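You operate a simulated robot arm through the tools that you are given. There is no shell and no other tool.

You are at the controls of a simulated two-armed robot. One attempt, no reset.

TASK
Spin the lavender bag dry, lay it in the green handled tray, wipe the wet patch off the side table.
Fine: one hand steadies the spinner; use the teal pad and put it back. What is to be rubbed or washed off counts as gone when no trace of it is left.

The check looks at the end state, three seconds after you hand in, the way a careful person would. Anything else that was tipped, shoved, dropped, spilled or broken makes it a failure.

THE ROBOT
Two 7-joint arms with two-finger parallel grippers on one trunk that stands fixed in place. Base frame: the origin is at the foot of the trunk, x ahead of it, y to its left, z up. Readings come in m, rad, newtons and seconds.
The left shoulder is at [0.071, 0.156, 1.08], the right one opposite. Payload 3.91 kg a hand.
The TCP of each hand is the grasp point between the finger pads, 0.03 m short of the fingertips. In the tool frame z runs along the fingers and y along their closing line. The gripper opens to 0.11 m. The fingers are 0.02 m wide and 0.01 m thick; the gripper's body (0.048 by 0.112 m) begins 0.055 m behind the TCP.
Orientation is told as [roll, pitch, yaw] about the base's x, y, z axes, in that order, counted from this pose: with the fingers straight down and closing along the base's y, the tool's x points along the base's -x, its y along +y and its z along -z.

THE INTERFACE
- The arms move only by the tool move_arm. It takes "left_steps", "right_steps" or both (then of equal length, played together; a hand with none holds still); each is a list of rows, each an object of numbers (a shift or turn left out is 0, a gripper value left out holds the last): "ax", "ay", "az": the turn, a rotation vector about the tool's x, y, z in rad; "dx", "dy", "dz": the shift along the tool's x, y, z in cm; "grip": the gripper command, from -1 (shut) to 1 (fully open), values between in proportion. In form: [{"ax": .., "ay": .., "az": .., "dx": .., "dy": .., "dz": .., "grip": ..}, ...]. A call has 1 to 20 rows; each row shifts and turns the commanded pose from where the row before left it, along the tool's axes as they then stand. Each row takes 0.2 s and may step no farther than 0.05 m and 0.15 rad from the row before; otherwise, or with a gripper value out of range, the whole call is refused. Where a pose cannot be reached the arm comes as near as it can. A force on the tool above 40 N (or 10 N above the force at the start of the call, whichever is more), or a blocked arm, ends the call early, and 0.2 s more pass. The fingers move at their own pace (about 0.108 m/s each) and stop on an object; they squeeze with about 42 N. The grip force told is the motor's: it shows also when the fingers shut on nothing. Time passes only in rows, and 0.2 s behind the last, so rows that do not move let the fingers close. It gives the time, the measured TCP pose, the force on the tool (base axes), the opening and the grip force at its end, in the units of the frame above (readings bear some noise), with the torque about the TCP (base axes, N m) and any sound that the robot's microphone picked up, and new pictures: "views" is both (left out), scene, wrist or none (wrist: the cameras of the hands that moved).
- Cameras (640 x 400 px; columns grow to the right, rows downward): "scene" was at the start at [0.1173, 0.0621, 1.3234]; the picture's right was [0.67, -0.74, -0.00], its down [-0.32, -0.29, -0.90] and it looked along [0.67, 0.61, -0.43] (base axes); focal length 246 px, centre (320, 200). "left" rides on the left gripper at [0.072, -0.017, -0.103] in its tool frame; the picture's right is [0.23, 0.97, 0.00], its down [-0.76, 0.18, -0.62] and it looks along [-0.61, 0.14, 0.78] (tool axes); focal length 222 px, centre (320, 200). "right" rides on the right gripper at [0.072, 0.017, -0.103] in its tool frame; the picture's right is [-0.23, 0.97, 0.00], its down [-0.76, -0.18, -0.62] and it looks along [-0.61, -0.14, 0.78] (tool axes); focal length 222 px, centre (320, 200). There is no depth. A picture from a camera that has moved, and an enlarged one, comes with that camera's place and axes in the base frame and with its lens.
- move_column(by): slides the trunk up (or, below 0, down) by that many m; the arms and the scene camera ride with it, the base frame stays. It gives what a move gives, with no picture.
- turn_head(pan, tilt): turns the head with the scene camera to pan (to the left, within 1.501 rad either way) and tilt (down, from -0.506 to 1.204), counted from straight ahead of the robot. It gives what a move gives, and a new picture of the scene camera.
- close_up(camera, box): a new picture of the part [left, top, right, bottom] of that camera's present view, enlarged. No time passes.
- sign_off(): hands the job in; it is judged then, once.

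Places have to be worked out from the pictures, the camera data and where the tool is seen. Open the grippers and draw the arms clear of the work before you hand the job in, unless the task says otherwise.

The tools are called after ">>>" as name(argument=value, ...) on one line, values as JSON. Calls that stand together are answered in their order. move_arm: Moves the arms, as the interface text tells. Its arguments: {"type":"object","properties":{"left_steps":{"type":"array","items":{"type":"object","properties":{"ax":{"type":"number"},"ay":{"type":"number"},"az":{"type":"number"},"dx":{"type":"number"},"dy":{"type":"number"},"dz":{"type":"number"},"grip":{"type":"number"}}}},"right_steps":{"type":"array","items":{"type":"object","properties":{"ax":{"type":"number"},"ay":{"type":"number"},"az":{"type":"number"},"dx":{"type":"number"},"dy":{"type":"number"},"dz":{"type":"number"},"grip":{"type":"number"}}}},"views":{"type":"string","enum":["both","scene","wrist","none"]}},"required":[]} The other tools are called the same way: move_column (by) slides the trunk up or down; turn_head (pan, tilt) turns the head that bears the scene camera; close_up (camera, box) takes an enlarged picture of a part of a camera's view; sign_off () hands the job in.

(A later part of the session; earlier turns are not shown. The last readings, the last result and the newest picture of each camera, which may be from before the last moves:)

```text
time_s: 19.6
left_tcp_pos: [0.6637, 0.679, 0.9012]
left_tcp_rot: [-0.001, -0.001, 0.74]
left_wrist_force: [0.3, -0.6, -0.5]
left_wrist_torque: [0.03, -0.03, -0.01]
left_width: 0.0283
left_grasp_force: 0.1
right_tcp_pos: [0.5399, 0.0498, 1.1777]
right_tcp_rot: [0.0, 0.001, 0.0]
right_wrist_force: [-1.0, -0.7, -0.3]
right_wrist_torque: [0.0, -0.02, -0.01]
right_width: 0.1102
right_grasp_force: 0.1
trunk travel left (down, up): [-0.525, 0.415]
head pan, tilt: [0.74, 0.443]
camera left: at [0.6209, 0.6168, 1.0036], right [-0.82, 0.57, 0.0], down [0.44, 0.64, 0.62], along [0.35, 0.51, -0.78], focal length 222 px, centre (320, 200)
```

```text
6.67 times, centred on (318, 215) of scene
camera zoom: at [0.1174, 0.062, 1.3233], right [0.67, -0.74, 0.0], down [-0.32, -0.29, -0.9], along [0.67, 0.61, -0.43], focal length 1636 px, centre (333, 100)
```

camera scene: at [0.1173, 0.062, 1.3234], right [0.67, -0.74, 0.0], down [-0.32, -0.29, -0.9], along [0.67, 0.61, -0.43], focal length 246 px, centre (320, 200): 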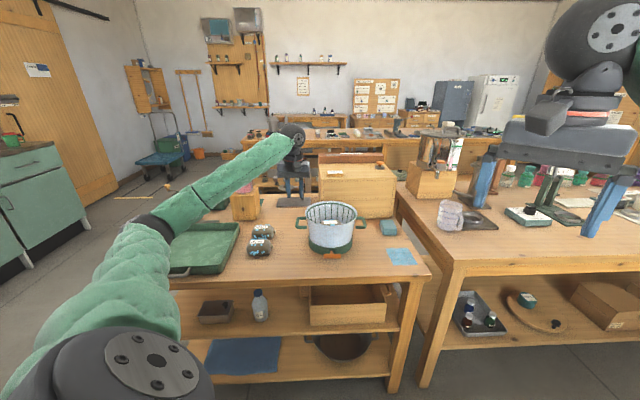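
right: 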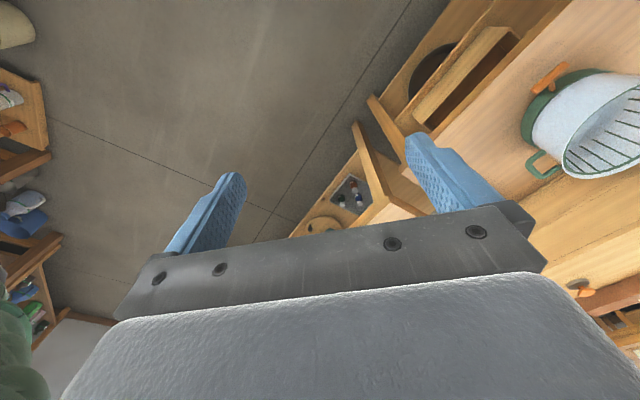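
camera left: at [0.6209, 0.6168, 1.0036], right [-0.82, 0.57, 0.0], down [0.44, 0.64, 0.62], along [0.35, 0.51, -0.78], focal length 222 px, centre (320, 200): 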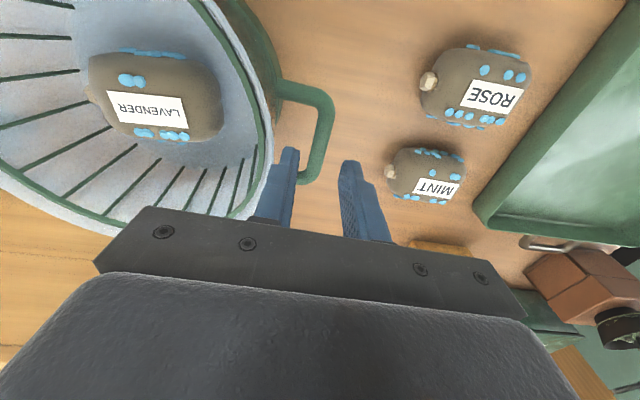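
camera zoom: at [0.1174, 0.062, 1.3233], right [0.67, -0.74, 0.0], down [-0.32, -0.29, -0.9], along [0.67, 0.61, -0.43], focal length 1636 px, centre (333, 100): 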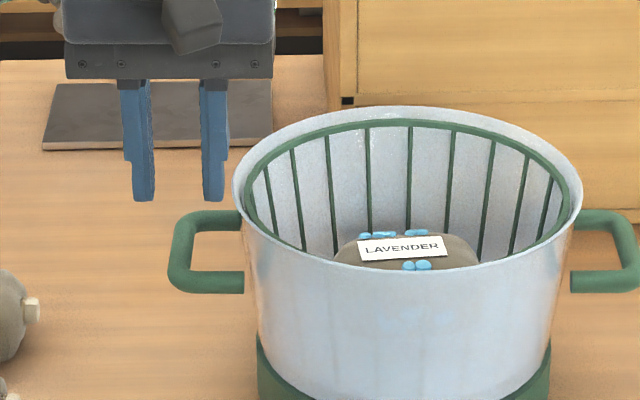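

The bar is now within about 1–2 mm of the hand's centre line. I'll descend over the bar to TCP z≈0.845.

>>> move_arm(left_steps=[{"dy": 0.12}, {"dz": 1.5}, {"dz": 1.5}, {"dz": 1.5}, {"dz": 1.1}, {}], views="wrist")

>>> close_up(camera="scene", box=[270, 185, 366, 245])

>>> close_up(camera="left", box=[200, 80, 440, 230])

```text
time_s: 21.0
left_tcp_pos: [0.6635, 0.6774, 0.8469]
left_tcp_rot: [-0.002, 0.0, 0.74]
left_wrist_force: [0.4, 0.0, 0.1]
left_wrist_torque: [0.01, 0.0, 0.0]
left_width: 0.0281
left_grasp_force: 0.0
right_tcp_pos: [0.5409, 0.0505, 1.1781]
right_tcp_rot: [0.0, 0.0, -0.002]
right_wrist_force: [-0.3, 0.2, 0.9]
right_wrist_torque: [0.01, 0.04, -0.02]
right_width: 0.1101
right_grasp_force: 0.1
trunk travel left (down, up): [-0.525, 0.415]
head pan, tilt: [0.74, 0.443]
camera left: at [0.6197, 0.6171, 0.9487], right [-0.82, 0.57, 0.0], down [0.44, 0.64, 0.62], along [0.35, 0.51, -0.78], focal length 222 px, centre (320, 200)
```

left: 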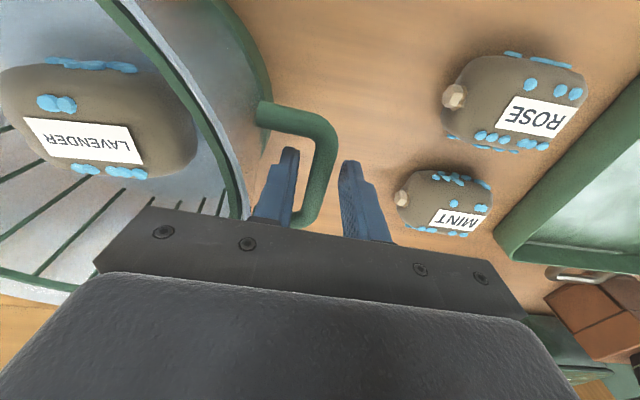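

```text
6.67 times, centred on (318, 215) of scene
camera zoom: at [0.1173, 0.062, 1.3234], right [0.67, -0.74, 0.0], down [-0.32, -0.29, -0.9], along [0.67, 0.61, -0.43], focal length 1636 px, centre (333, 100)
```

zoom: 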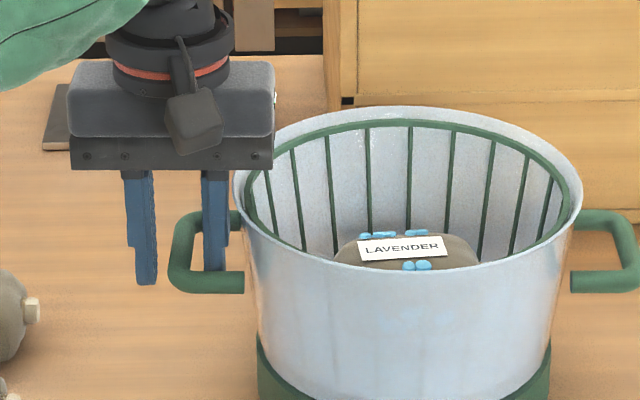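

```text
2.67 times, centred on (320, 155) of left
camera zoom: at [0.6197, 0.6171, 0.9487], right [-0.82, 0.57, 0.0], down [0.44, 0.64, 0.62], along [0.35, 0.51, -0.78], focal length 592 px, centre (320, 320)
```

zoom: 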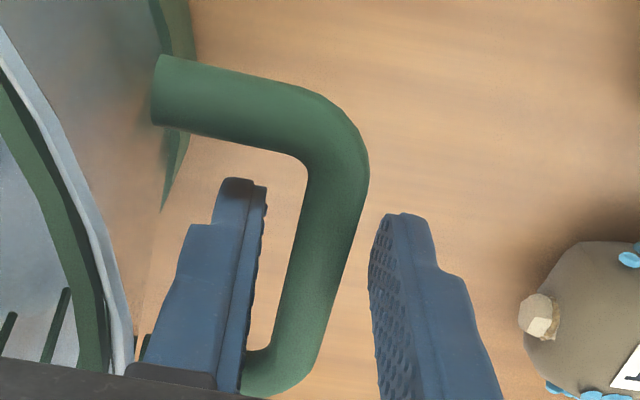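

The fingers straddle the bar, which sits at z≈0.83. I'll nudge 1.4 mm outward, go 8 mm lower, and close on it.

>>> move_arm(left_steps=[{"dy": 0.14}, {"dz": 0.8}, {"grip": -0.7}, {"grip": -0.8}, {"grip": -1}, {}, {}], views="wrist")

>>> close_up(camera="scene", box=[270, 185, 398, 265])

```text
time_s: 22.6
left_tcp_pos: [0.6616, 0.6805, 0.8381]
left_tcp_rot: [0.001, 0.0, 0.741]
left_wrist_force: [1.8, 0.7, 0.4]
left_wrist_torque: [0.13, -0.14, 0.36]
left_width: 0.0126
left_grasp_force: 42.2
right_tcp_pos: [0.5398, 0.0494, 1.1777]
right_tcp_rot: [0.0, -0.001, 0.001]
right_wrist_force: [0.3, -0.2, 0.6]
right_wrist_torque: [0.01, 0.0, 0.0]
right_width: 0.1099
right_grasp_force: 0.0
trunk travel left (down, up): [-0.525, 0.415]
head pan, tilt: [0.74, 0.443]
camera left: at [0.619, 0.6184, 0.9404], right [-0.82, 0.57, 0.0], down [0.44, 0.65, 0.62], along [0.35, 0.51, -0.78], focal length 222 px, centre (320, 200)
```

left: 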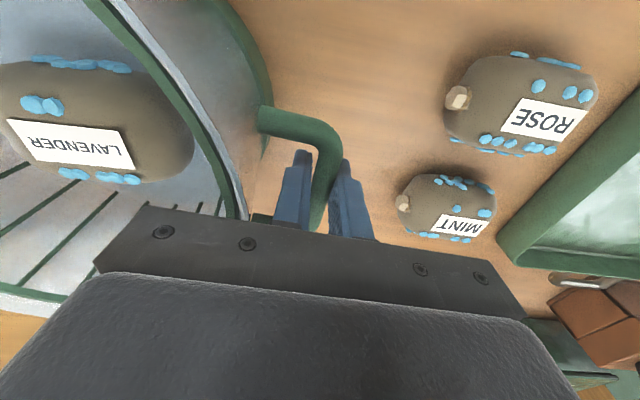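

```text
5.00 times, centred on (334, 225) of scene
camera zoom: at [0.1176, 0.0622, 1.3233], right [0.67, -0.74, 0.0], down [-0.32, -0.29, -0.9], along [0.67, 0.61, -0.43], focal length 1227 px, centre (250, 75)
```

zoom: 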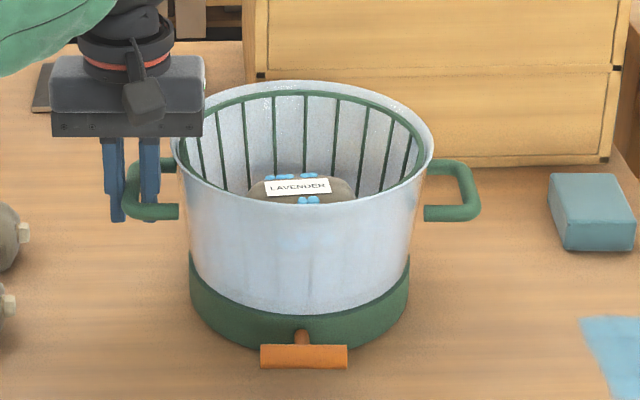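

The left hand holds the handle (12.6 mm, 42 N). T-bar centre checks out at (0.656, 0.495, 0.781) from a third view. I'll bring the right hand in, yawed to the table and tilted about 24° toward the drum, to a standoff so the fingers can straddle the stem behind the T-bar.

>>> move_arm(right_steps=[{"az": -0.148, "grip": -0.27}, {"az": -0.148}, {"az": -0.148}, {"az": -0.148}, {"az": -0.148}, {"ay": -0.14}, {"ay": -0.14}, {"ay": -0.14}, {"dx": -2.128, "dy": 2.511, "dz": 3.295}, {"dx": -2.128, "dy": 2.511, "dz": 3.295}, {"dx": -2.128, "dy": 2.511, "dz": 3.295}, {"dx": -2.128, "dy": 2.511, "dz": 3.295}, {"dx": -2.128, "dy": 2.511, "dz": 3.295}, {"dx": -2.128, "dy": 2.511, "dz": 3.295}, {"dx": -2.128, "dy": 2.511, "dz": 3.295}, {"dx": -2.128, "dy": 2.511, "dz": 3.295}, {"dx": -2.128, "dy": 2.511, "dz": 3.295}, {"dx": -2.128, "dy": 2.511, "dz": 3.295}, {}], views="both")

```text
time_s: 26.6
left_tcp_pos: [0.6625, 0.6793, 0.8382]
left_tcp_rot: [0.0, 0.0, 0.74]
left_wrist_force: [1.6, -2.2, -0.1]
left_wrist_torque: [0.08, 0.2, 0.04]
left_width: 0.0125
left_grasp_force: 41.2
right_tcp_pos: [0.6145, 0.4564, 0.9626]
right_tcp_rot: [-0.001, -0.419, 0.74]
right_wrist_force: [0.0, -0.2, -0.1]
right_wrist_torque: [0.0, 0.02, 0.0]
right_width: 0.0403
right_grasp_force: 0.2
trunk travel left (down, up): [-0.525, 0.415]
head pan, tilt: [0.74, 0.443]
camera scene: at [0.1175, 0.0622, 1.3233], right [0.67, -0.74, 0.0], down [-0.32, -0.29, -0.9], along [0.67, 0.61, -0.43], focal length 246 px, centre (320, 200)
camera right: at [0.5229, 0.3967, 1.0286], right [-0.5, 0.86, 0.09], down [0.45, 0.17, 0.88], along [0.74, 0.48, -0.47], focal length 222 px, centre (320, 200)
```

scene: 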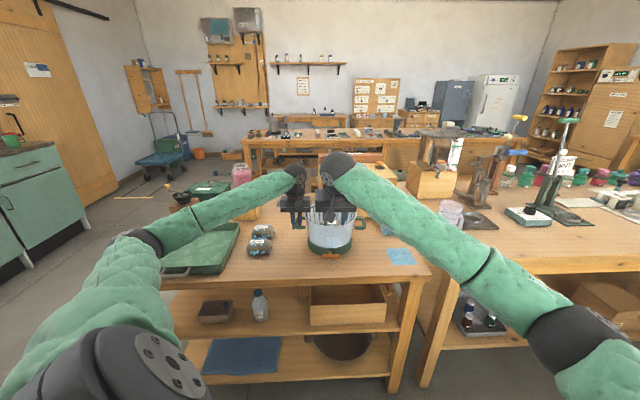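
right: 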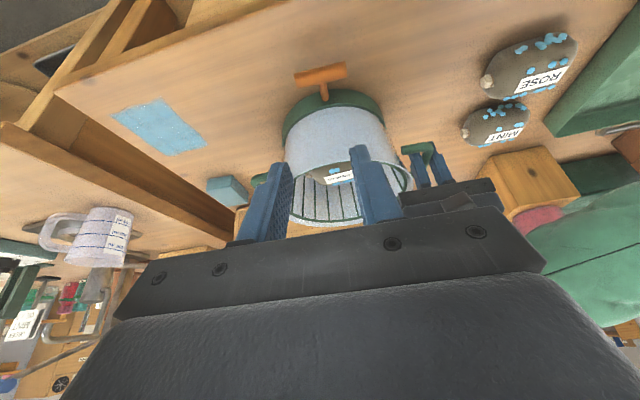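

The right hand reached the standoff and sees the T-bar ahead. I'll zoom in to check alignment with the stem.

>>> close_up(camera="right", box=[240, 40, 400, 140])

>>> close_up(camera="scene", box=[270, 165, 398, 265])

```text
4.00 times, centred on (320, 90) of right
camera zoom: at [0.5229, 0.3967, 1.0286], right [-0.5, 0.86, 0.09], down [0.45, 0.17, 0.88], along [0.74, 0.48, -0.47], focal length 888 px, centre (320, 640)
```

zoom: 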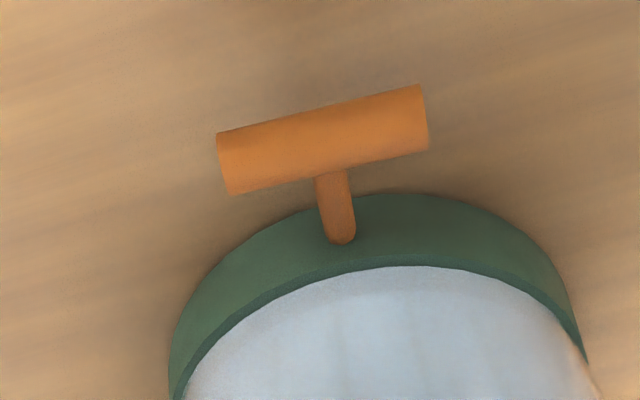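

```text
4.00 times, centred on (334, 215) of scene
camera zoom: at [0.1175, 0.0622, 1.3233], right [0.67, -0.74, 0.0], down [-0.32, -0.29, -0.9], along [0.67, 0.61, -0.43], focal length 982 px, centre (264, 140)
```

zoom: 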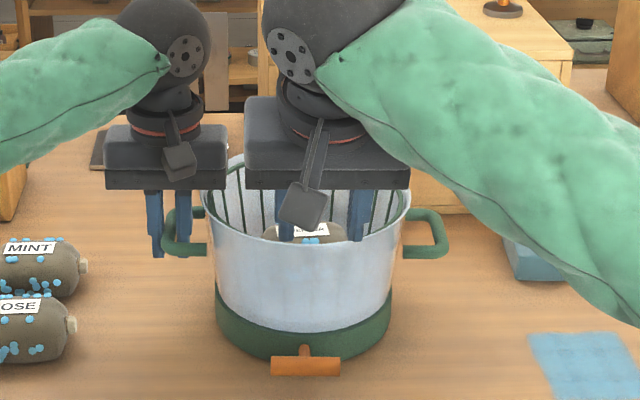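

The free stem behind the bar is only about 2.6 cm long, too tight for fingers there. I'll instead grip the T-bar by its two ends (about 6.3 cm apart), which the present orientation suits: open wide, shift back 2.2 cm, and approach partway.

>>> move_arm(right_steps=[{"dx": 2.16, "grip": 0.8}, {"dz": 4}, {"dz": 4}, {"dz": 3}, {}], views="both")

>>> close_up(camera="right", box=[160, 80, 480, 280])

>>> close_up(camera="scene", box=[270, 185, 398, 265])

```text
time_s: 27.8
left_tcp_pos: [0.6625, 0.6812, 0.8378]
left_tcp_rot: [-0.001, -0.001, 0.74]
left_wrist_force: [-1.4, 1.6, 0.1]
left_wrist_torque: [-0.03, 0.09, -0.08]
left_width: 0.0124
left_grasp_force: 42.1
right_tcp_pos: [0.6336, 0.4748, 0.8531]
right_tcp_rot: [0.0, -0.419, 0.74]
right_wrist_force: [-0.4, -0.9, 0.1]
right_wrist_torque: [0.03, 0.0, 0.02]
right_width: 0.099
right_grasp_force: 0.1
trunk travel left (down, up): [-0.525, 0.415]
head pan, tilt: [0.74, 0.443]
camera scene: at [0.1173, 0.0625, 1.3233], right [0.67, -0.74, 0.0], down [-0.32, -0.29, -0.9], along [0.67, 0.61, -0.43], focal length 246 px, centre (320, 200)
camera right: at [0.5417, 0.414, 0.918], right [-0.5, 0.86, 0.09], down [0.45, 0.17, 0.88], along [0.74, 0.48, -0.47], focal length 222 px, centre (320, 200)
```

scene: 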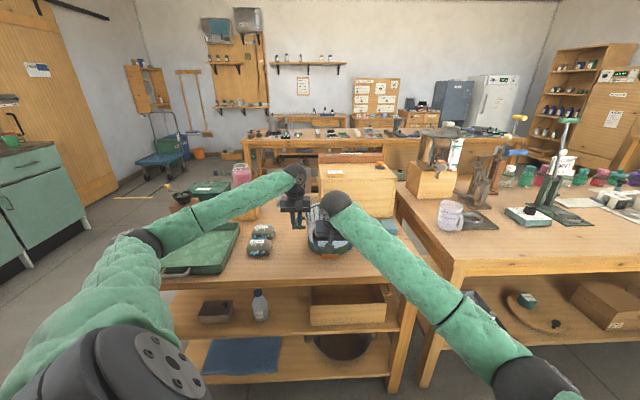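
right: 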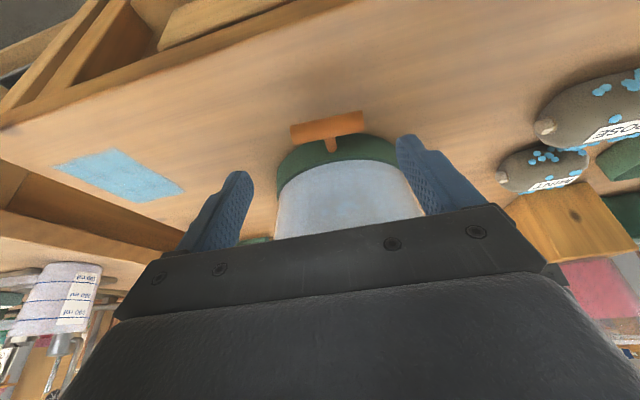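

```text
2.00 times, centred on (320, 180) of right
camera zoom: at [0.5417, 0.414, 0.918], right [-0.5, 0.86, 0.09], down [0.45, 0.17, 0.88], along [0.74, 0.48, -0.47], focal length 444 px, centre (320, 240)
```

zoom: 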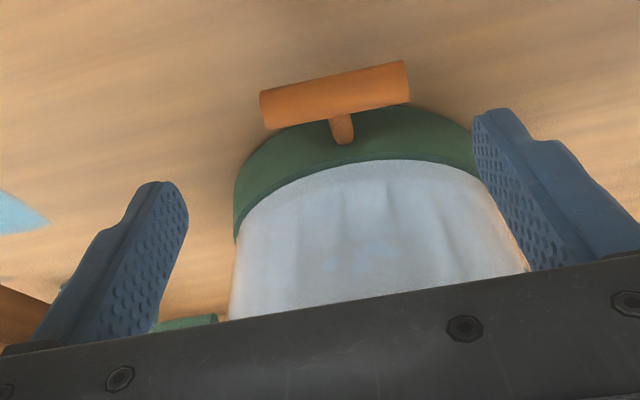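

```text
5.00 times, centred on (334, 225) of scene
camera zoom: at [0.1173, 0.0625, 1.3233], right [0.67, -0.74, 0.0], down [-0.32, -0.29, -0.9], along [0.67, 0.61, -0.43], focal length 1227 px, centre (250, 75)
```

zoom: 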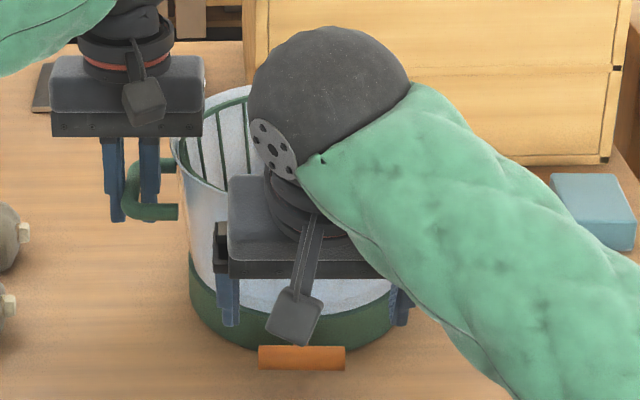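

The bar centre triangulates to about (0.649, 0.499, 0.781) from the right camera. I'll shift 0.45/0.78 cm and slide down so the fingers are at the bar's ends.

>>> move_arm(right_steps=[{"dx": 0.45, "dy": 0.78}, {"dz": 2.5}, {"dz": 2.5}, {"dz": 2.2}, {}], views="wrist")

>>> close_up(camera="right", box=[160, 80, 480, 280])

>>> close_up(camera="scene", box=[270, 185, 398, 265])

```text
time_s: 29.0
left_tcp_pos: [0.6616, 0.6812, 0.8383]
left_tcp_rot: [0.0, 0.0, 0.739]
left_wrist_force: [-0.7, 0.6, -0.5]
left_wrist_torque: [-0.01, 0.0, -0.05]
left_width: 0.0126
left_grasp_force: 41.9
right_tcp_pos: [0.6471, 0.4974, 0.7851]
right_tcp_rot: [0.0, -0.418, 0.74]
right_wrist_force: [-0.6, -0.6, -0.5]
right_wrist_torque: [-0.03, -0.03, 0.0]
right_width: 0.0991
right_grasp_force: 0.0
trunk travel left (down, up): [-0.525, 0.415]
head pan, tilt: [0.74, 0.443]
camera right: at [0.555, 0.4365, 0.85], right [-0.5, 0.86, 0.09], down [0.45, 0.17, 0.88], along [0.74, 0.48, -0.47], focal length 222 px, centre (320, 200)
```

right: 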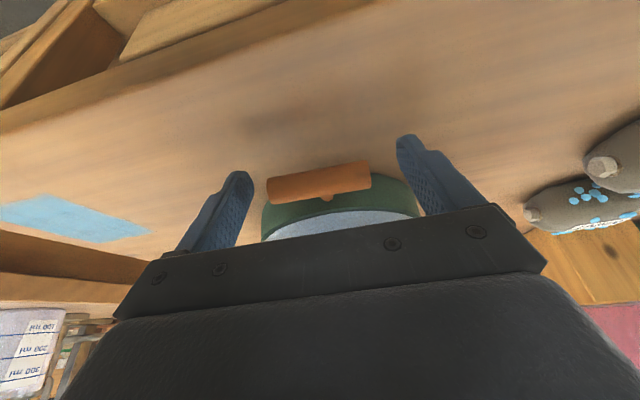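

```text
2.00 times, centred on (320, 180) of right
camera zoom: at [0.555, 0.4365, 0.85], right [-0.5, 0.86, 0.09], down [0.45, 0.17, 0.88], along [0.74, 0.48, -0.47], focal length 444 px, centre (320, 240)
```

zoom: 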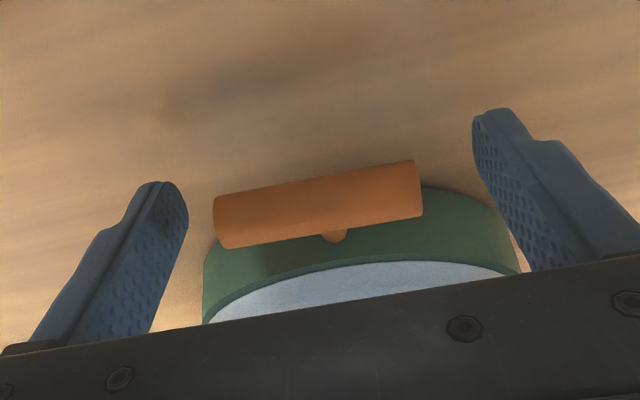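

```text
5.00 times, centred on (334, 225) of scene
camera zoom: at [0.1173, 0.0624, 1.3233], right [0.67, -0.74, 0.0], down [-0.32, -0.29, -0.9], along [0.67, 0.61, -0.43], focal length 1227 px, centre (250, 75)
```

zoom: 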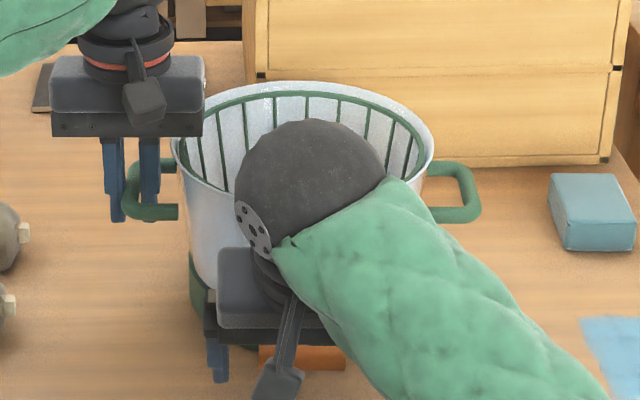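

The bar is centred between the fingers within a couple of mm. I'll close on its two ends.

>>> move_arm(right_steps=[{"dx": 0.2, "grip": 0.4}, {"grip": 0.25}, {"grip": 0.1}, {"grip": -1}, {}, {}], views="wrist")

>>> close_up(camera="right", box=[160, 80, 480, 280])

```text
time_s: 30.4
left_tcp_pos: [0.661, 0.6796, 0.8388]
left_tcp_rot: [0.0, 0.001, 0.741]
left_wrist_force: [-5.7, 8.0, -0.9]
left_wrist_torque: [0.05, 0.01, -0.36]
left_width: 0.0124
left_grasp_force: 42.5
right_tcp_pos: [0.6455, 0.4951, 0.7853]
right_tcp_rot: [0.001, -0.42, 0.741]
right_wrist_force: [8.6, -6.4, 3.1]
right_wrist_torque: [0.02, 0.0, -0.69]
right_width: 0.0751
right_grasp_force: 41.8
trunk travel left (down, up): [-0.525, 0.415]
head pan, tilt: [0.74, 0.443]
camera right: at [0.5538, 0.4351, 0.8496], right [-0.5, 0.86, 0.09], down [0.45, 0.17, 0.88], along [0.74, 0.48, -0.47], focal length 222 px, centre (320, 200)
```

right: 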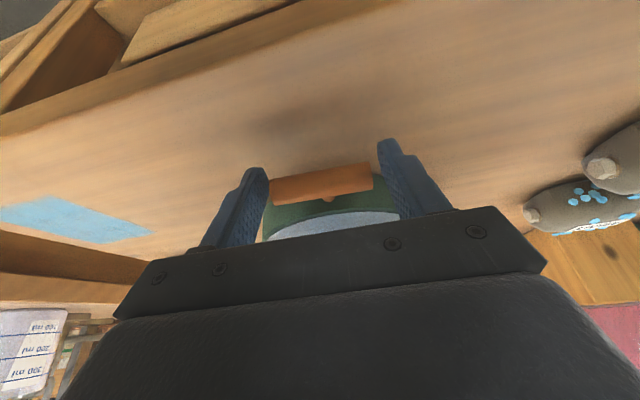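

```text
2.00 times, centred on (320, 180) of right
camera zoom: at [0.5538, 0.4351, 0.8496], right [-0.5, 0.86, 0.09], down [0.45, 0.17, 0.88], along [0.74, 0.48, -0.47], focal length 444 px, centre (320, 240)
```

zoom: 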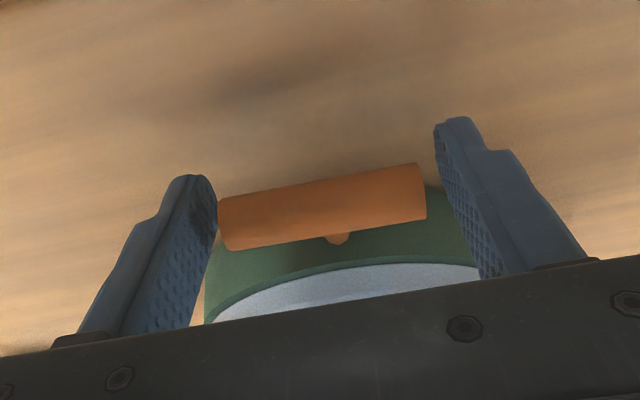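

The fingers stalled at 7.5 cm, wider than I judged the bar to be, with about 10 N sideways load. I'll look closely at what they are touching.

>>> close_up(camera="right", box=[240, 130, 400, 230])

>>> close_up(camera="scene", box=[290, 225, 370, 275])

>>> close_up(camera="left", box=[0, 0, 320, 200])

```text
4.00 times, centred on (320, 180) of right
camera zoom: at [0.5538, 0.4351, 0.8496], right [-0.5, 0.86, 0.09], down [0.45, 0.17, 0.88], along [0.74, 0.48, -0.47], focal length 888 px, centre (320, 280)
```

zoom: 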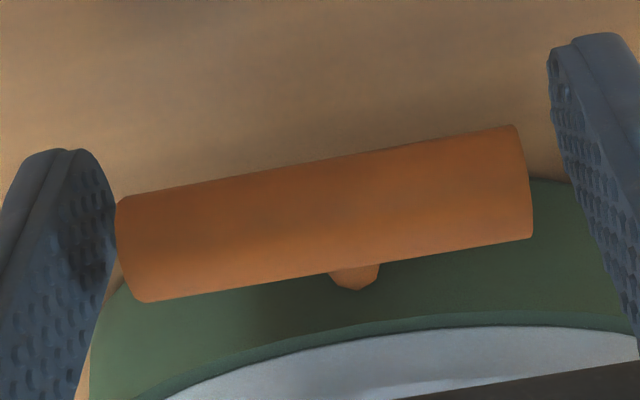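

```text
8.00 times, centred on (330, 250) of scene
camera zoom: at [0.1174, 0.0624, 1.3233], right [0.67, -0.74, 0.0], down [-0.32, -0.29, -0.9], along [0.67, 0.61, -0.43], focal length 1964 px, centre (240, -200)
```

zoom: 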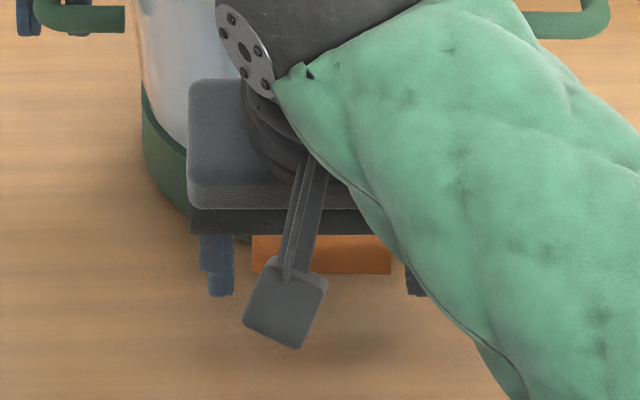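

```text
2.00 times, centred on (160, 100) of left
camera zoom: at [0.619, 0.6186, 0.9405], right [-0.82, 0.57, 0.0], down [0.44, 0.64, 0.62], along [0.35, 0.51, -0.78], focal length 444 px, centre (640, 400)
```

zoom: 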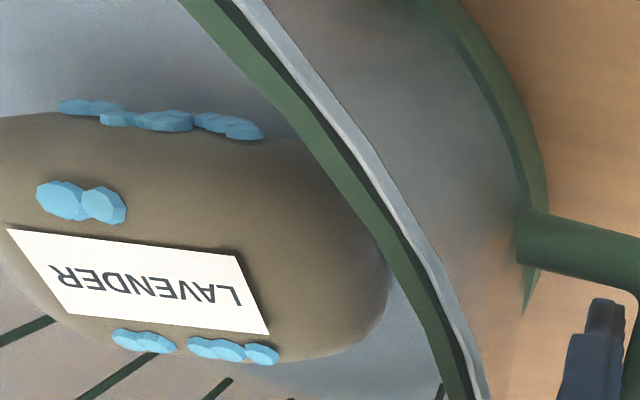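

Only the image-left finger is touching the bar end; the other still has about 5 mm of gap. I'll reopen slightly, shift the hand 3 mm that way, and close again.

>>> move_arm(right_steps=[{"grip": 0.55}, {"dy": -0.3}, {}, {"grip": 0.3}, {"grip": 0.15}, {"grip": -1}, {}, {}], views="wrist")

>>> close_up(camera="right", box=[240, 130, 400, 230])

```text
time_s: 32.2
left_tcp_pos: [0.6618, 0.6799, 0.8387]
left_tcp_rot: [0.0, 0.001, 0.739]
left_wrist_force: [5.1, -16.7, 0.6]
left_wrist_torque: [-0.34, 0.19, 0.2]
left_width: 0.0126
left_grasp_force: 41.9
right_tcp_pos: [0.646, 0.4936, 0.7856]
right_tcp_rot: [-0.001, -0.418, 0.741]
right_wrist_force: [-5.1, 14.0, 0.0]
right_wrist_torque: [-0.19, -0.14, 0.85]
right_width: 0.0753
right_grasp_force: 42.1
trunk travel left (down, up): [-0.525, 0.415]
head pan, tilt: [0.74, 0.443]
camera right: at [0.555, 0.4335, 0.8498], right [-0.5, 0.86, 0.09], down [0.45, 0.17, 0.88], along [0.74, 0.48, -0.47], focal length 222 px, centre (320, 200)
```

right: 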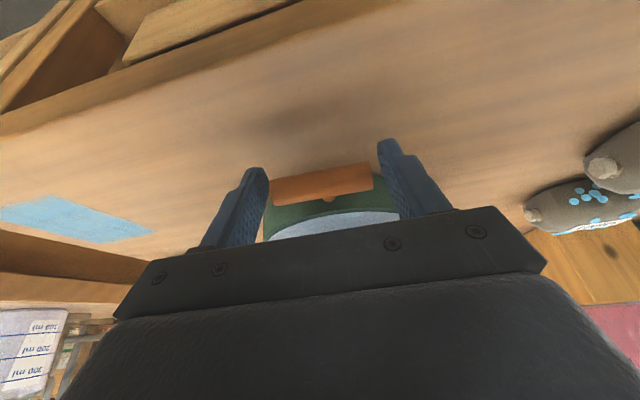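

```text
4.00 times, centred on (320, 180) of right
camera zoom: at [0.555, 0.4335, 0.8498], right [-0.5, 0.86, 0.09], down [0.45, 0.17, 0.88], along [0.74, 0.48, -0.47], focal length 888 px, centre (320, 280)
```

zoom: 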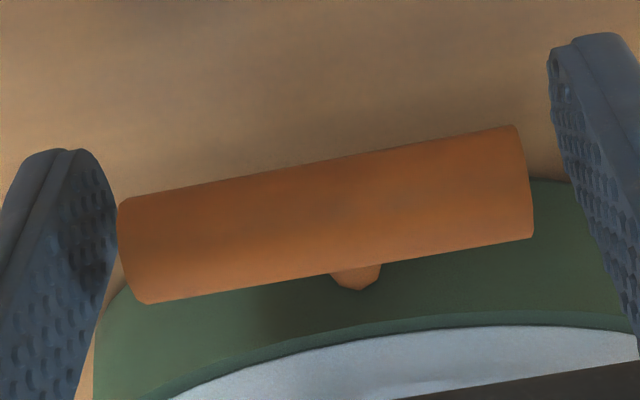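

The bar stays put between the pads and the side load just flipped sign with the 3 mm shift, so both ends really are clamped at 7.5 cm. I'll back off 1.7 mm to relax the side load, then try a short 3 cm test pull away from the drum.

>>> move_arm(right_steps=[{"dy": 0.17}, {}, {"dx": 0.913, "dz": -0.408}, {"dx": 0.913, "dz": -0.408}, {"dx": 0.913, "dz": -0.408}], views="both")

>>> close_up(camera="right", box=[240, 130, 400, 230])

>>> close_up(camera="scene", box=[270, 185, 398, 265])

```text
time_s: 33.4
left_tcp_pos: [0.6622, 0.6801, 0.8374]
left_tcp_rot: [-0.001, 0.001, 0.741]
left_wrist_force: [-0.4, -9.0, -0.1]
left_wrist_torque: [-0.4, 0.39, 0.05]
left_width: 0.0125
left_grasp_force: 42.1
right_tcp_pos: [0.6232, 0.4743, 0.7851]
right_tcp_rot: [0.0, -0.418, 0.738]
right_wrist_force: [1.5, 8.1, -0.6]
right_wrist_torque: [-0.11, -0.03, -0.1]
right_width: 0.0753
right_grasp_force: 42.3
trunk travel left (down, up): [-0.525, 0.415]
head pan, tilt: [0.74, 0.443]
camera scene: at [0.1176, 0.0625, 1.3233], right [0.67, -0.74, 0.0], down [-0.32, -0.29, -0.9], along [0.67, 0.61, -0.43], focal length 246 px, centre (320, 200)
camera right: at [0.5315, 0.4142, 0.85], right [-0.5, 0.86, 0.09], down [0.45, 0.17, 0.88], along [0.74, 0.48, -0.47], focal length 222 px, centre (320, 200)
```

scene: 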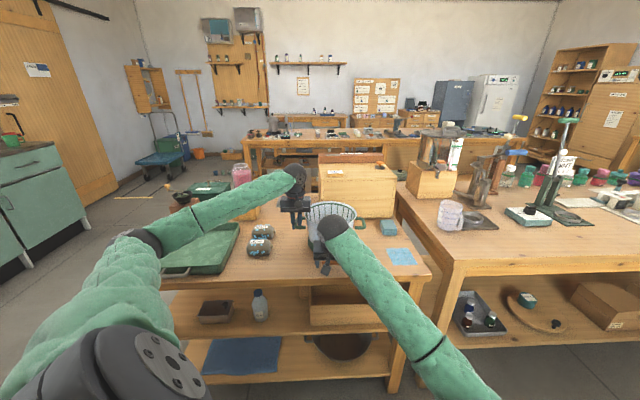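
right: 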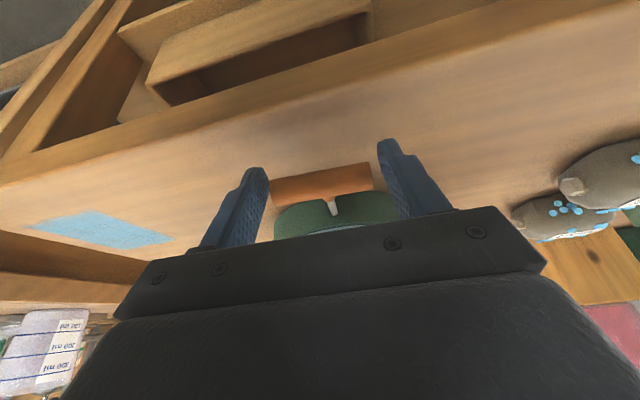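

```text
4.00 times, centred on (320, 180) of right
camera zoom: at [0.5315, 0.4142, 0.85], right [-0.5, 0.86, 0.09], down [0.45, 0.17, 0.88], along [0.74, 0.48, -0.47], focal length 888 px, centre (320, 280)
```

zoom: 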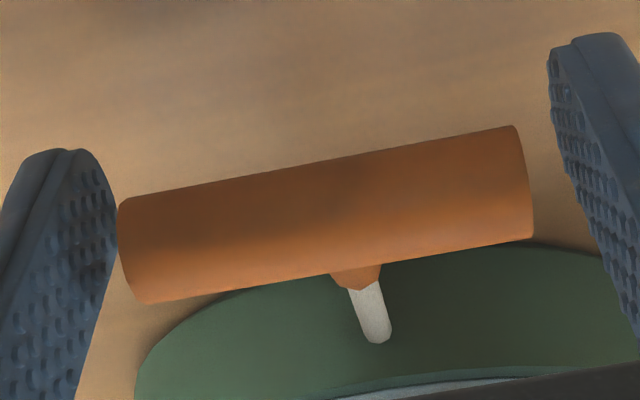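

```text
5.00 times, centred on (334, 225) of scene
camera zoom: at [0.1176, 0.0625, 1.3233], right [0.67, -0.74, 0.0], down [-0.32, -0.29, -0.9], along [0.67, 0.61, -0.43], focal length 1227 px, centre (250, 75)
```

zoom: 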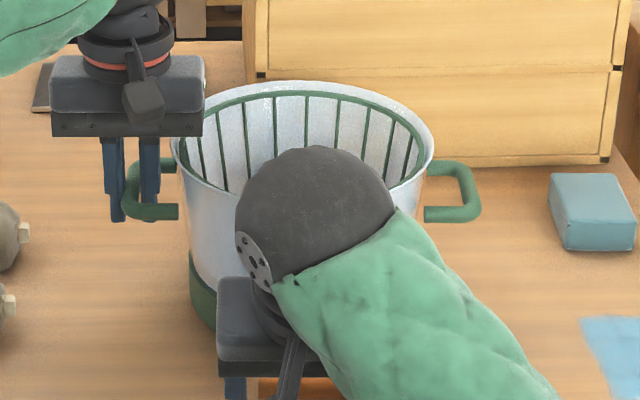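

A white cord came out with only about 5–7 N, so it's a pull-cord. I'll pull faster for another 13 cm and watch the drum.

>>> move_arm(right_steps=[{"dx": 4.1, "dz": -1.83}, {"dx": 4.1, "dz": -1.83}, {"dx": 4.1, "dz": -1.83}], views="both")

>>> close_up(camera="scene", box=[270, 175, 398, 275])

>>> close_up(camera="left", box=[0, 0, 320, 200])

```text
time_s: 33.9
left_tcp_pos: [0.6618, 0.6766, 0.8387]
left_tcp_rot: [-0.002, 0.004, 0.731]
left_wrist_force: [-4.4, -9.7, -1.9]
left_wrist_torque: [-0.63, 0.87, -0.32]
left_width: 0.0123
left_grasp_force: 42.3
right_tcp_pos: [0.5761, 0.4328, 0.7883]
right_tcp_rot: [0.002, -0.426, 0.74]
right_wrist_force: [4.7, 9.3, 0.8]
right_wrist_torque: [0.18, 0.1, 0.0]
right_width: 0.0754
right_grasp_force: 41.5
trunk travel left (down, up): [-0.525, 0.415]
head pan, tilt: [0.74, 0.443]
stopped in row 2 (left hand): the force on the tool passed its limit at 65 N (the readings are from after the stop); the commanded pose is now the measured one
camera scene: at [0.1173, 0.0622, 1.3234], right [0.67, -0.74, 0.0], down [-0.32, -0.29, -0.9], along [0.67, 0.61, -0.43], focal length 246 px, centre (320, 200)
camera right: at [0.4842, 0.3718, 0.8523], right [-0.5, 0.86, 0.1], down [0.44, 0.16, 0.88], along [0.74, 0.49, -0.46], focal length 222 px, centre (320, 200)
```

scene: 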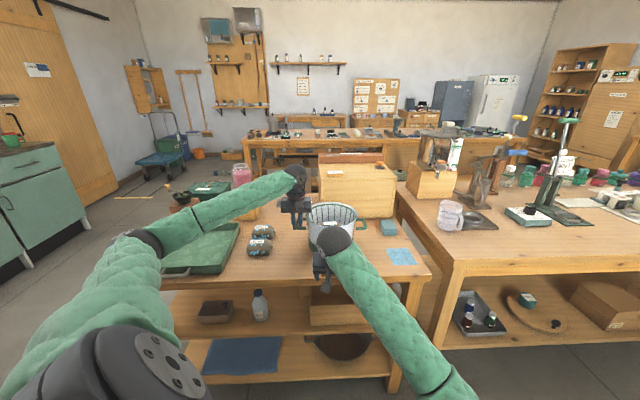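
right: 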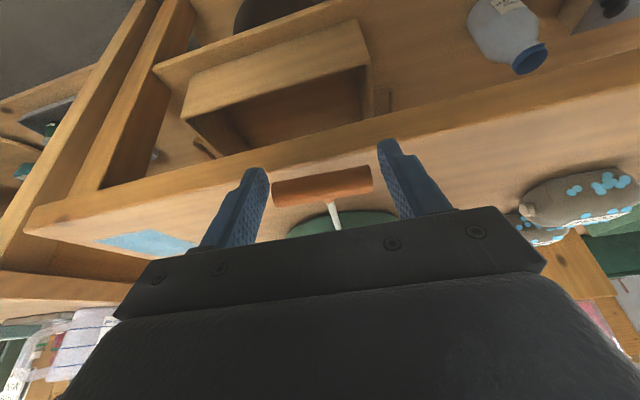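

```text
4.00 times, centred on (334, 225) of scene
camera zoom: at [0.1173, 0.0622, 1.3234], right [0.67, -0.74, 0.0], down [-0.32, -0.29, -0.9], along [0.67, 0.61, -0.43], focal length 982 px, centre (264, 100)
```

zoom: 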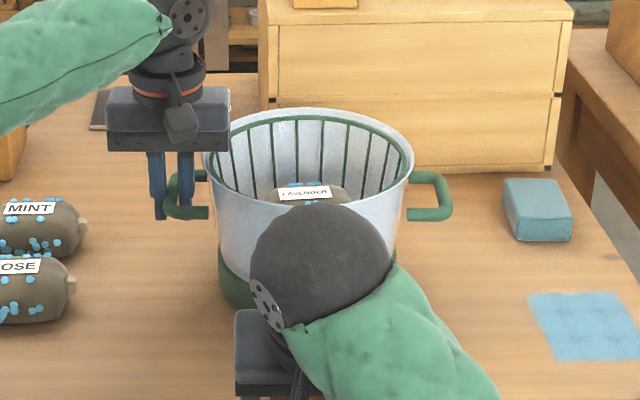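

```text
2.00 times, centred on (160, 100) of left
camera zoom: at [0.6179, 0.6153, 0.9405], right [-0.82, 0.57, 0.0], down [0.45, 0.64, 0.62], along [0.35, 0.51, -0.79], focal length 444 px, centre (640, 400)
```

zoom: 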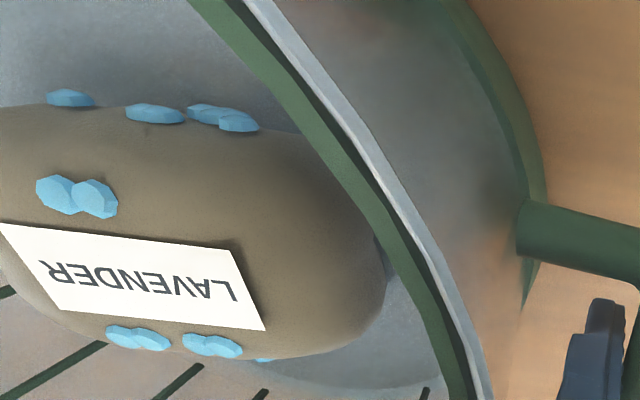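

The fast pull made the left hand's force spike, but the pull worked: several water drops are gone from the bag. I'll continue the pull more gently at about 10 cm/s.

>>> move_arm(right_steps=[{"dx": 0.91, "dz": -0.41}, {"dx": 1.64, "dz": -0.73}, {"dx": 1.83, "dz": -0.82}, {"dx": 1.83, "dz": -0.82}, {"dx": 1.83, "dz": -0.82}, {"dx": 0.91, "dz": -0.41}], views="both")

>>> close_up(camera="scene", box=[270, 175, 398, 275])

>>> close_up(camera="left", box=[0, 0, 320, 200])

```text
time_s: 34.3
left_tcp_pos: [0.6603, 0.6745, 0.8376]
left_tcp_rot: [-0.003, 0.008, 0.728]
left_wrist_force: [-9.8, -12.4, 3.5]
left_wrist_torque: [-0.17, 0.17, -0.37]
left_width: 0.0126
left_grasp_force: 42.1
right_tcp_pos: [0.5697, 0.4282, 0.7891]
right_tcp_rot: [0.004, -0.431, 0.74]
right_wrist_force: [5.6, 10.1, 0.4]
right_wrist_torque: [0.12, -0.04, -0.54]
right_width: 0.0755
right_grasp_force: 42.3
trunk travel left (down, up): [-0.525, 0.415]
head pan, tilt: [0.74, 0.443]
stopped in row 1 (right hand): the force on the tool passed its limit at 47 N (the readings are from after the stop); the commanded pose is now the measured one
camera scene: at [0.1168, 0.0619, 1.3235], right [0.67, -0.74, 0.0], down [-0.32, -0.29, -0.9], along [0.67, 0.61, -0.43], focal length 246 px, centre (320, 200)
camera right: at [0.4786, 0.3675, 0.8529], right [-0.5, 0.86, 0.1], down [0.44, 0.16, 0.88], along [0.74, 0.49, -0.46], focal length 222 px, centre (320, 200)
```

scene: 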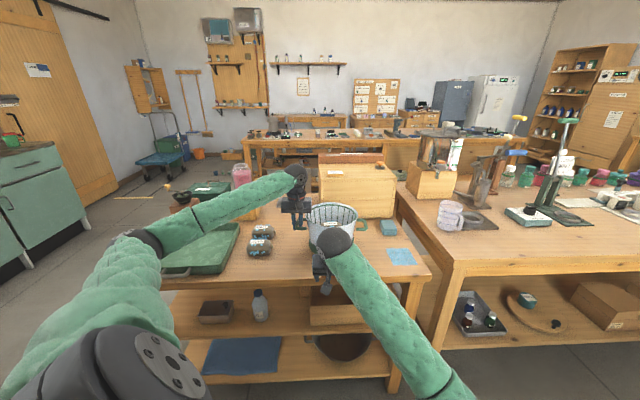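
right: 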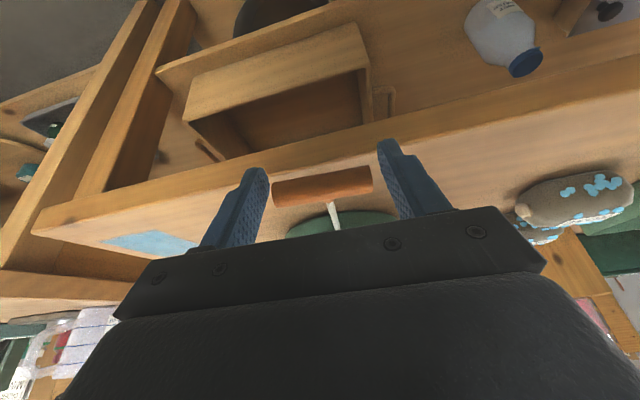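

```text
4.00 times, centred on (334, 225) of scene
camera zoom: at [0.1168, 0.0619, 1.3235], right [0.67, -0.74, 0.0], down [-0.32, -0.29, -0.9], along [0.67, 0.61, -0.43], focal length 982 px, centre (264, 100)
```

zoom: 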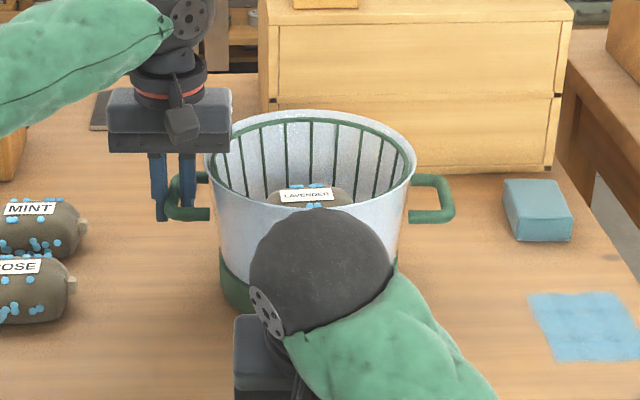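

```text
2.00 times, centred on (160, 100) of left
camera zoom: at [0.6169, 0.6131, 0.9409], right [-0.82, 0.58, 0.0], down [0.45, 0.64, 0.62], along [0.36, 0.5, -0.79], focal length 444 px, centre (640, 400)
```

zoom: 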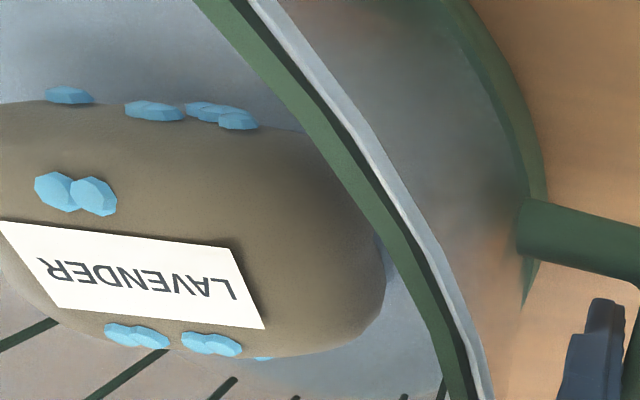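

The cord ran to its end at about 10 cm of travel, so I must stop pulls short of that. I'll carry the T-bar back toward the drum to let the cord rewind.

>>> move_arm(right_steps=[{"dx": -1.37, "dz": 0.61}, {"dx": -1.83, "dz": 0.82}, {"dx": -1.83, "dz": 0.82}, {"dx": -1.83, "dz": 0.82}, {"dx": -1.64, "dz": 0.73}, {}], views="both")

>>> close_up(camera="scene", box=[270, 175, 398, 275])

>>> close_up(camera="left", box=[0, 0, 320, 200])

>>> close_up(camera="right", box=[240, 130, 400, 230])

```text
time_s: 35.3
left_tcp_pos: [0.6587, 0.6734, 0.8404]
left_tcp_rot: [-0.004, 0.009, 0.731]
left_wrist_force: [-7.0, -12.3, 11.8]
left_wrist_torque: [-0.87, 0.47, 0.87]
left_width: 0.0153
left_grasp_force: 41.7
right_tcp_pos: [0.634, 0.4475, 0.7715]
right_tcp_rot: [-0.023, -0.418, 0.731]
right_wrist_force: [-7.2, 18.2, 20.8]
right_wrist_torque: [0.75, 0.34, -0.95]
right_width: 0.0719
right_grasp_force: 42.1
trunk travel left (down, up): [-0.525, 0.415]
head pan, tilt: [0.74, 0.443]
stopped in row 4 (right hand): the force on the tool passed its limit at 144 N (the readings are from after the stop); the commanded pose is now the measured one
camera scene: at [0.1143, 0.0606, 1.3241], right [0.67, -0.74, 0.0], down [-0.31, -0.29, -0.9], along [0.67, 0.61, -0.43], focal length 246 px, centre (320, 200)
camera right: at [0.54, 0.3896, 0.8371], right [-0.49, 0.87, 0.07], down [0.44, 0.17, 0.88], along [0.75, 0.46, -0.47], focal length 222 px, centre (320, 200)
```

scene: 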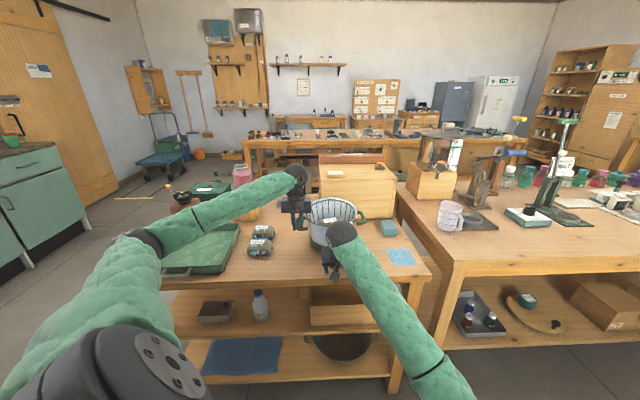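
right: 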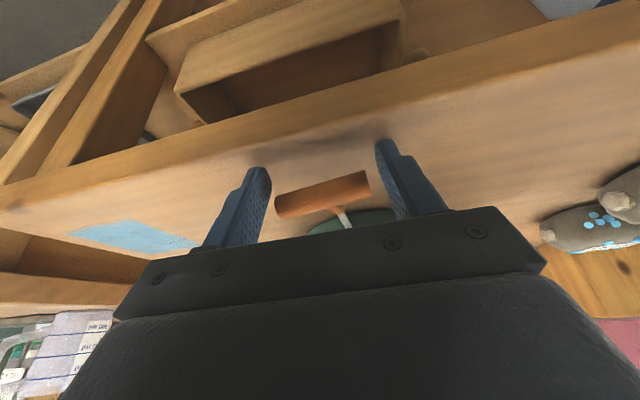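

```text
4.00 times, centred on (334, 225) of scene
camera zoom: at [0.1143, 0.0606, 1.3241], right [0.67, -0.74, 0.0], down [-0.31, -0.29, -0.9], along [0.67, 0.61, -0.43], focal length 982 px, centre (264, 100)
```

zoom: 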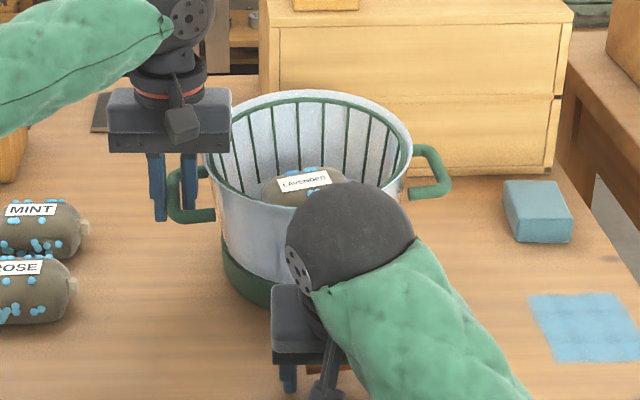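

```text
2.00 times, centred on (160, 100) of left
camera zoom: at [0.6153, 0.6126, 0.9428], right [-0.82, 0.57, 0.0], down [0.45, 0.64, 0.62], along [0.36, 0.5, -0.79], focal length 444 px, centre (640, 400)
```

zoom: 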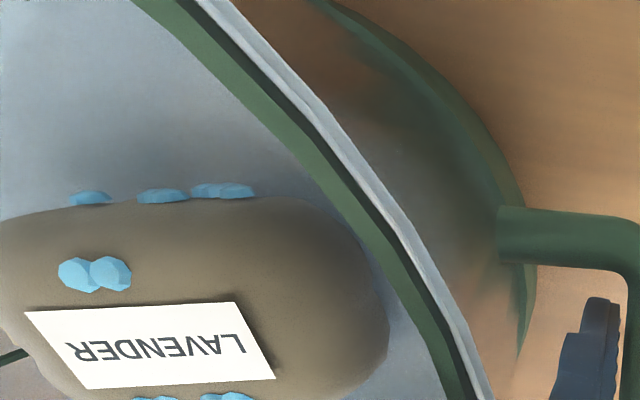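

```text
4.00 times, centred on (320, 180) of right
camera zoom: at [0.54, 0.3896, 0.8371], right [-0.49, 0.87, 0.07], down [0.44, 0.17, 0.88], along [0.75, 0.46, -0.47], focal length 888 px, centre (320, 280)
```

zoom: 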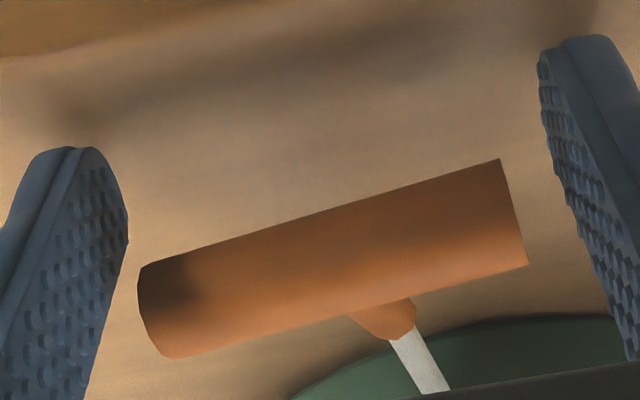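

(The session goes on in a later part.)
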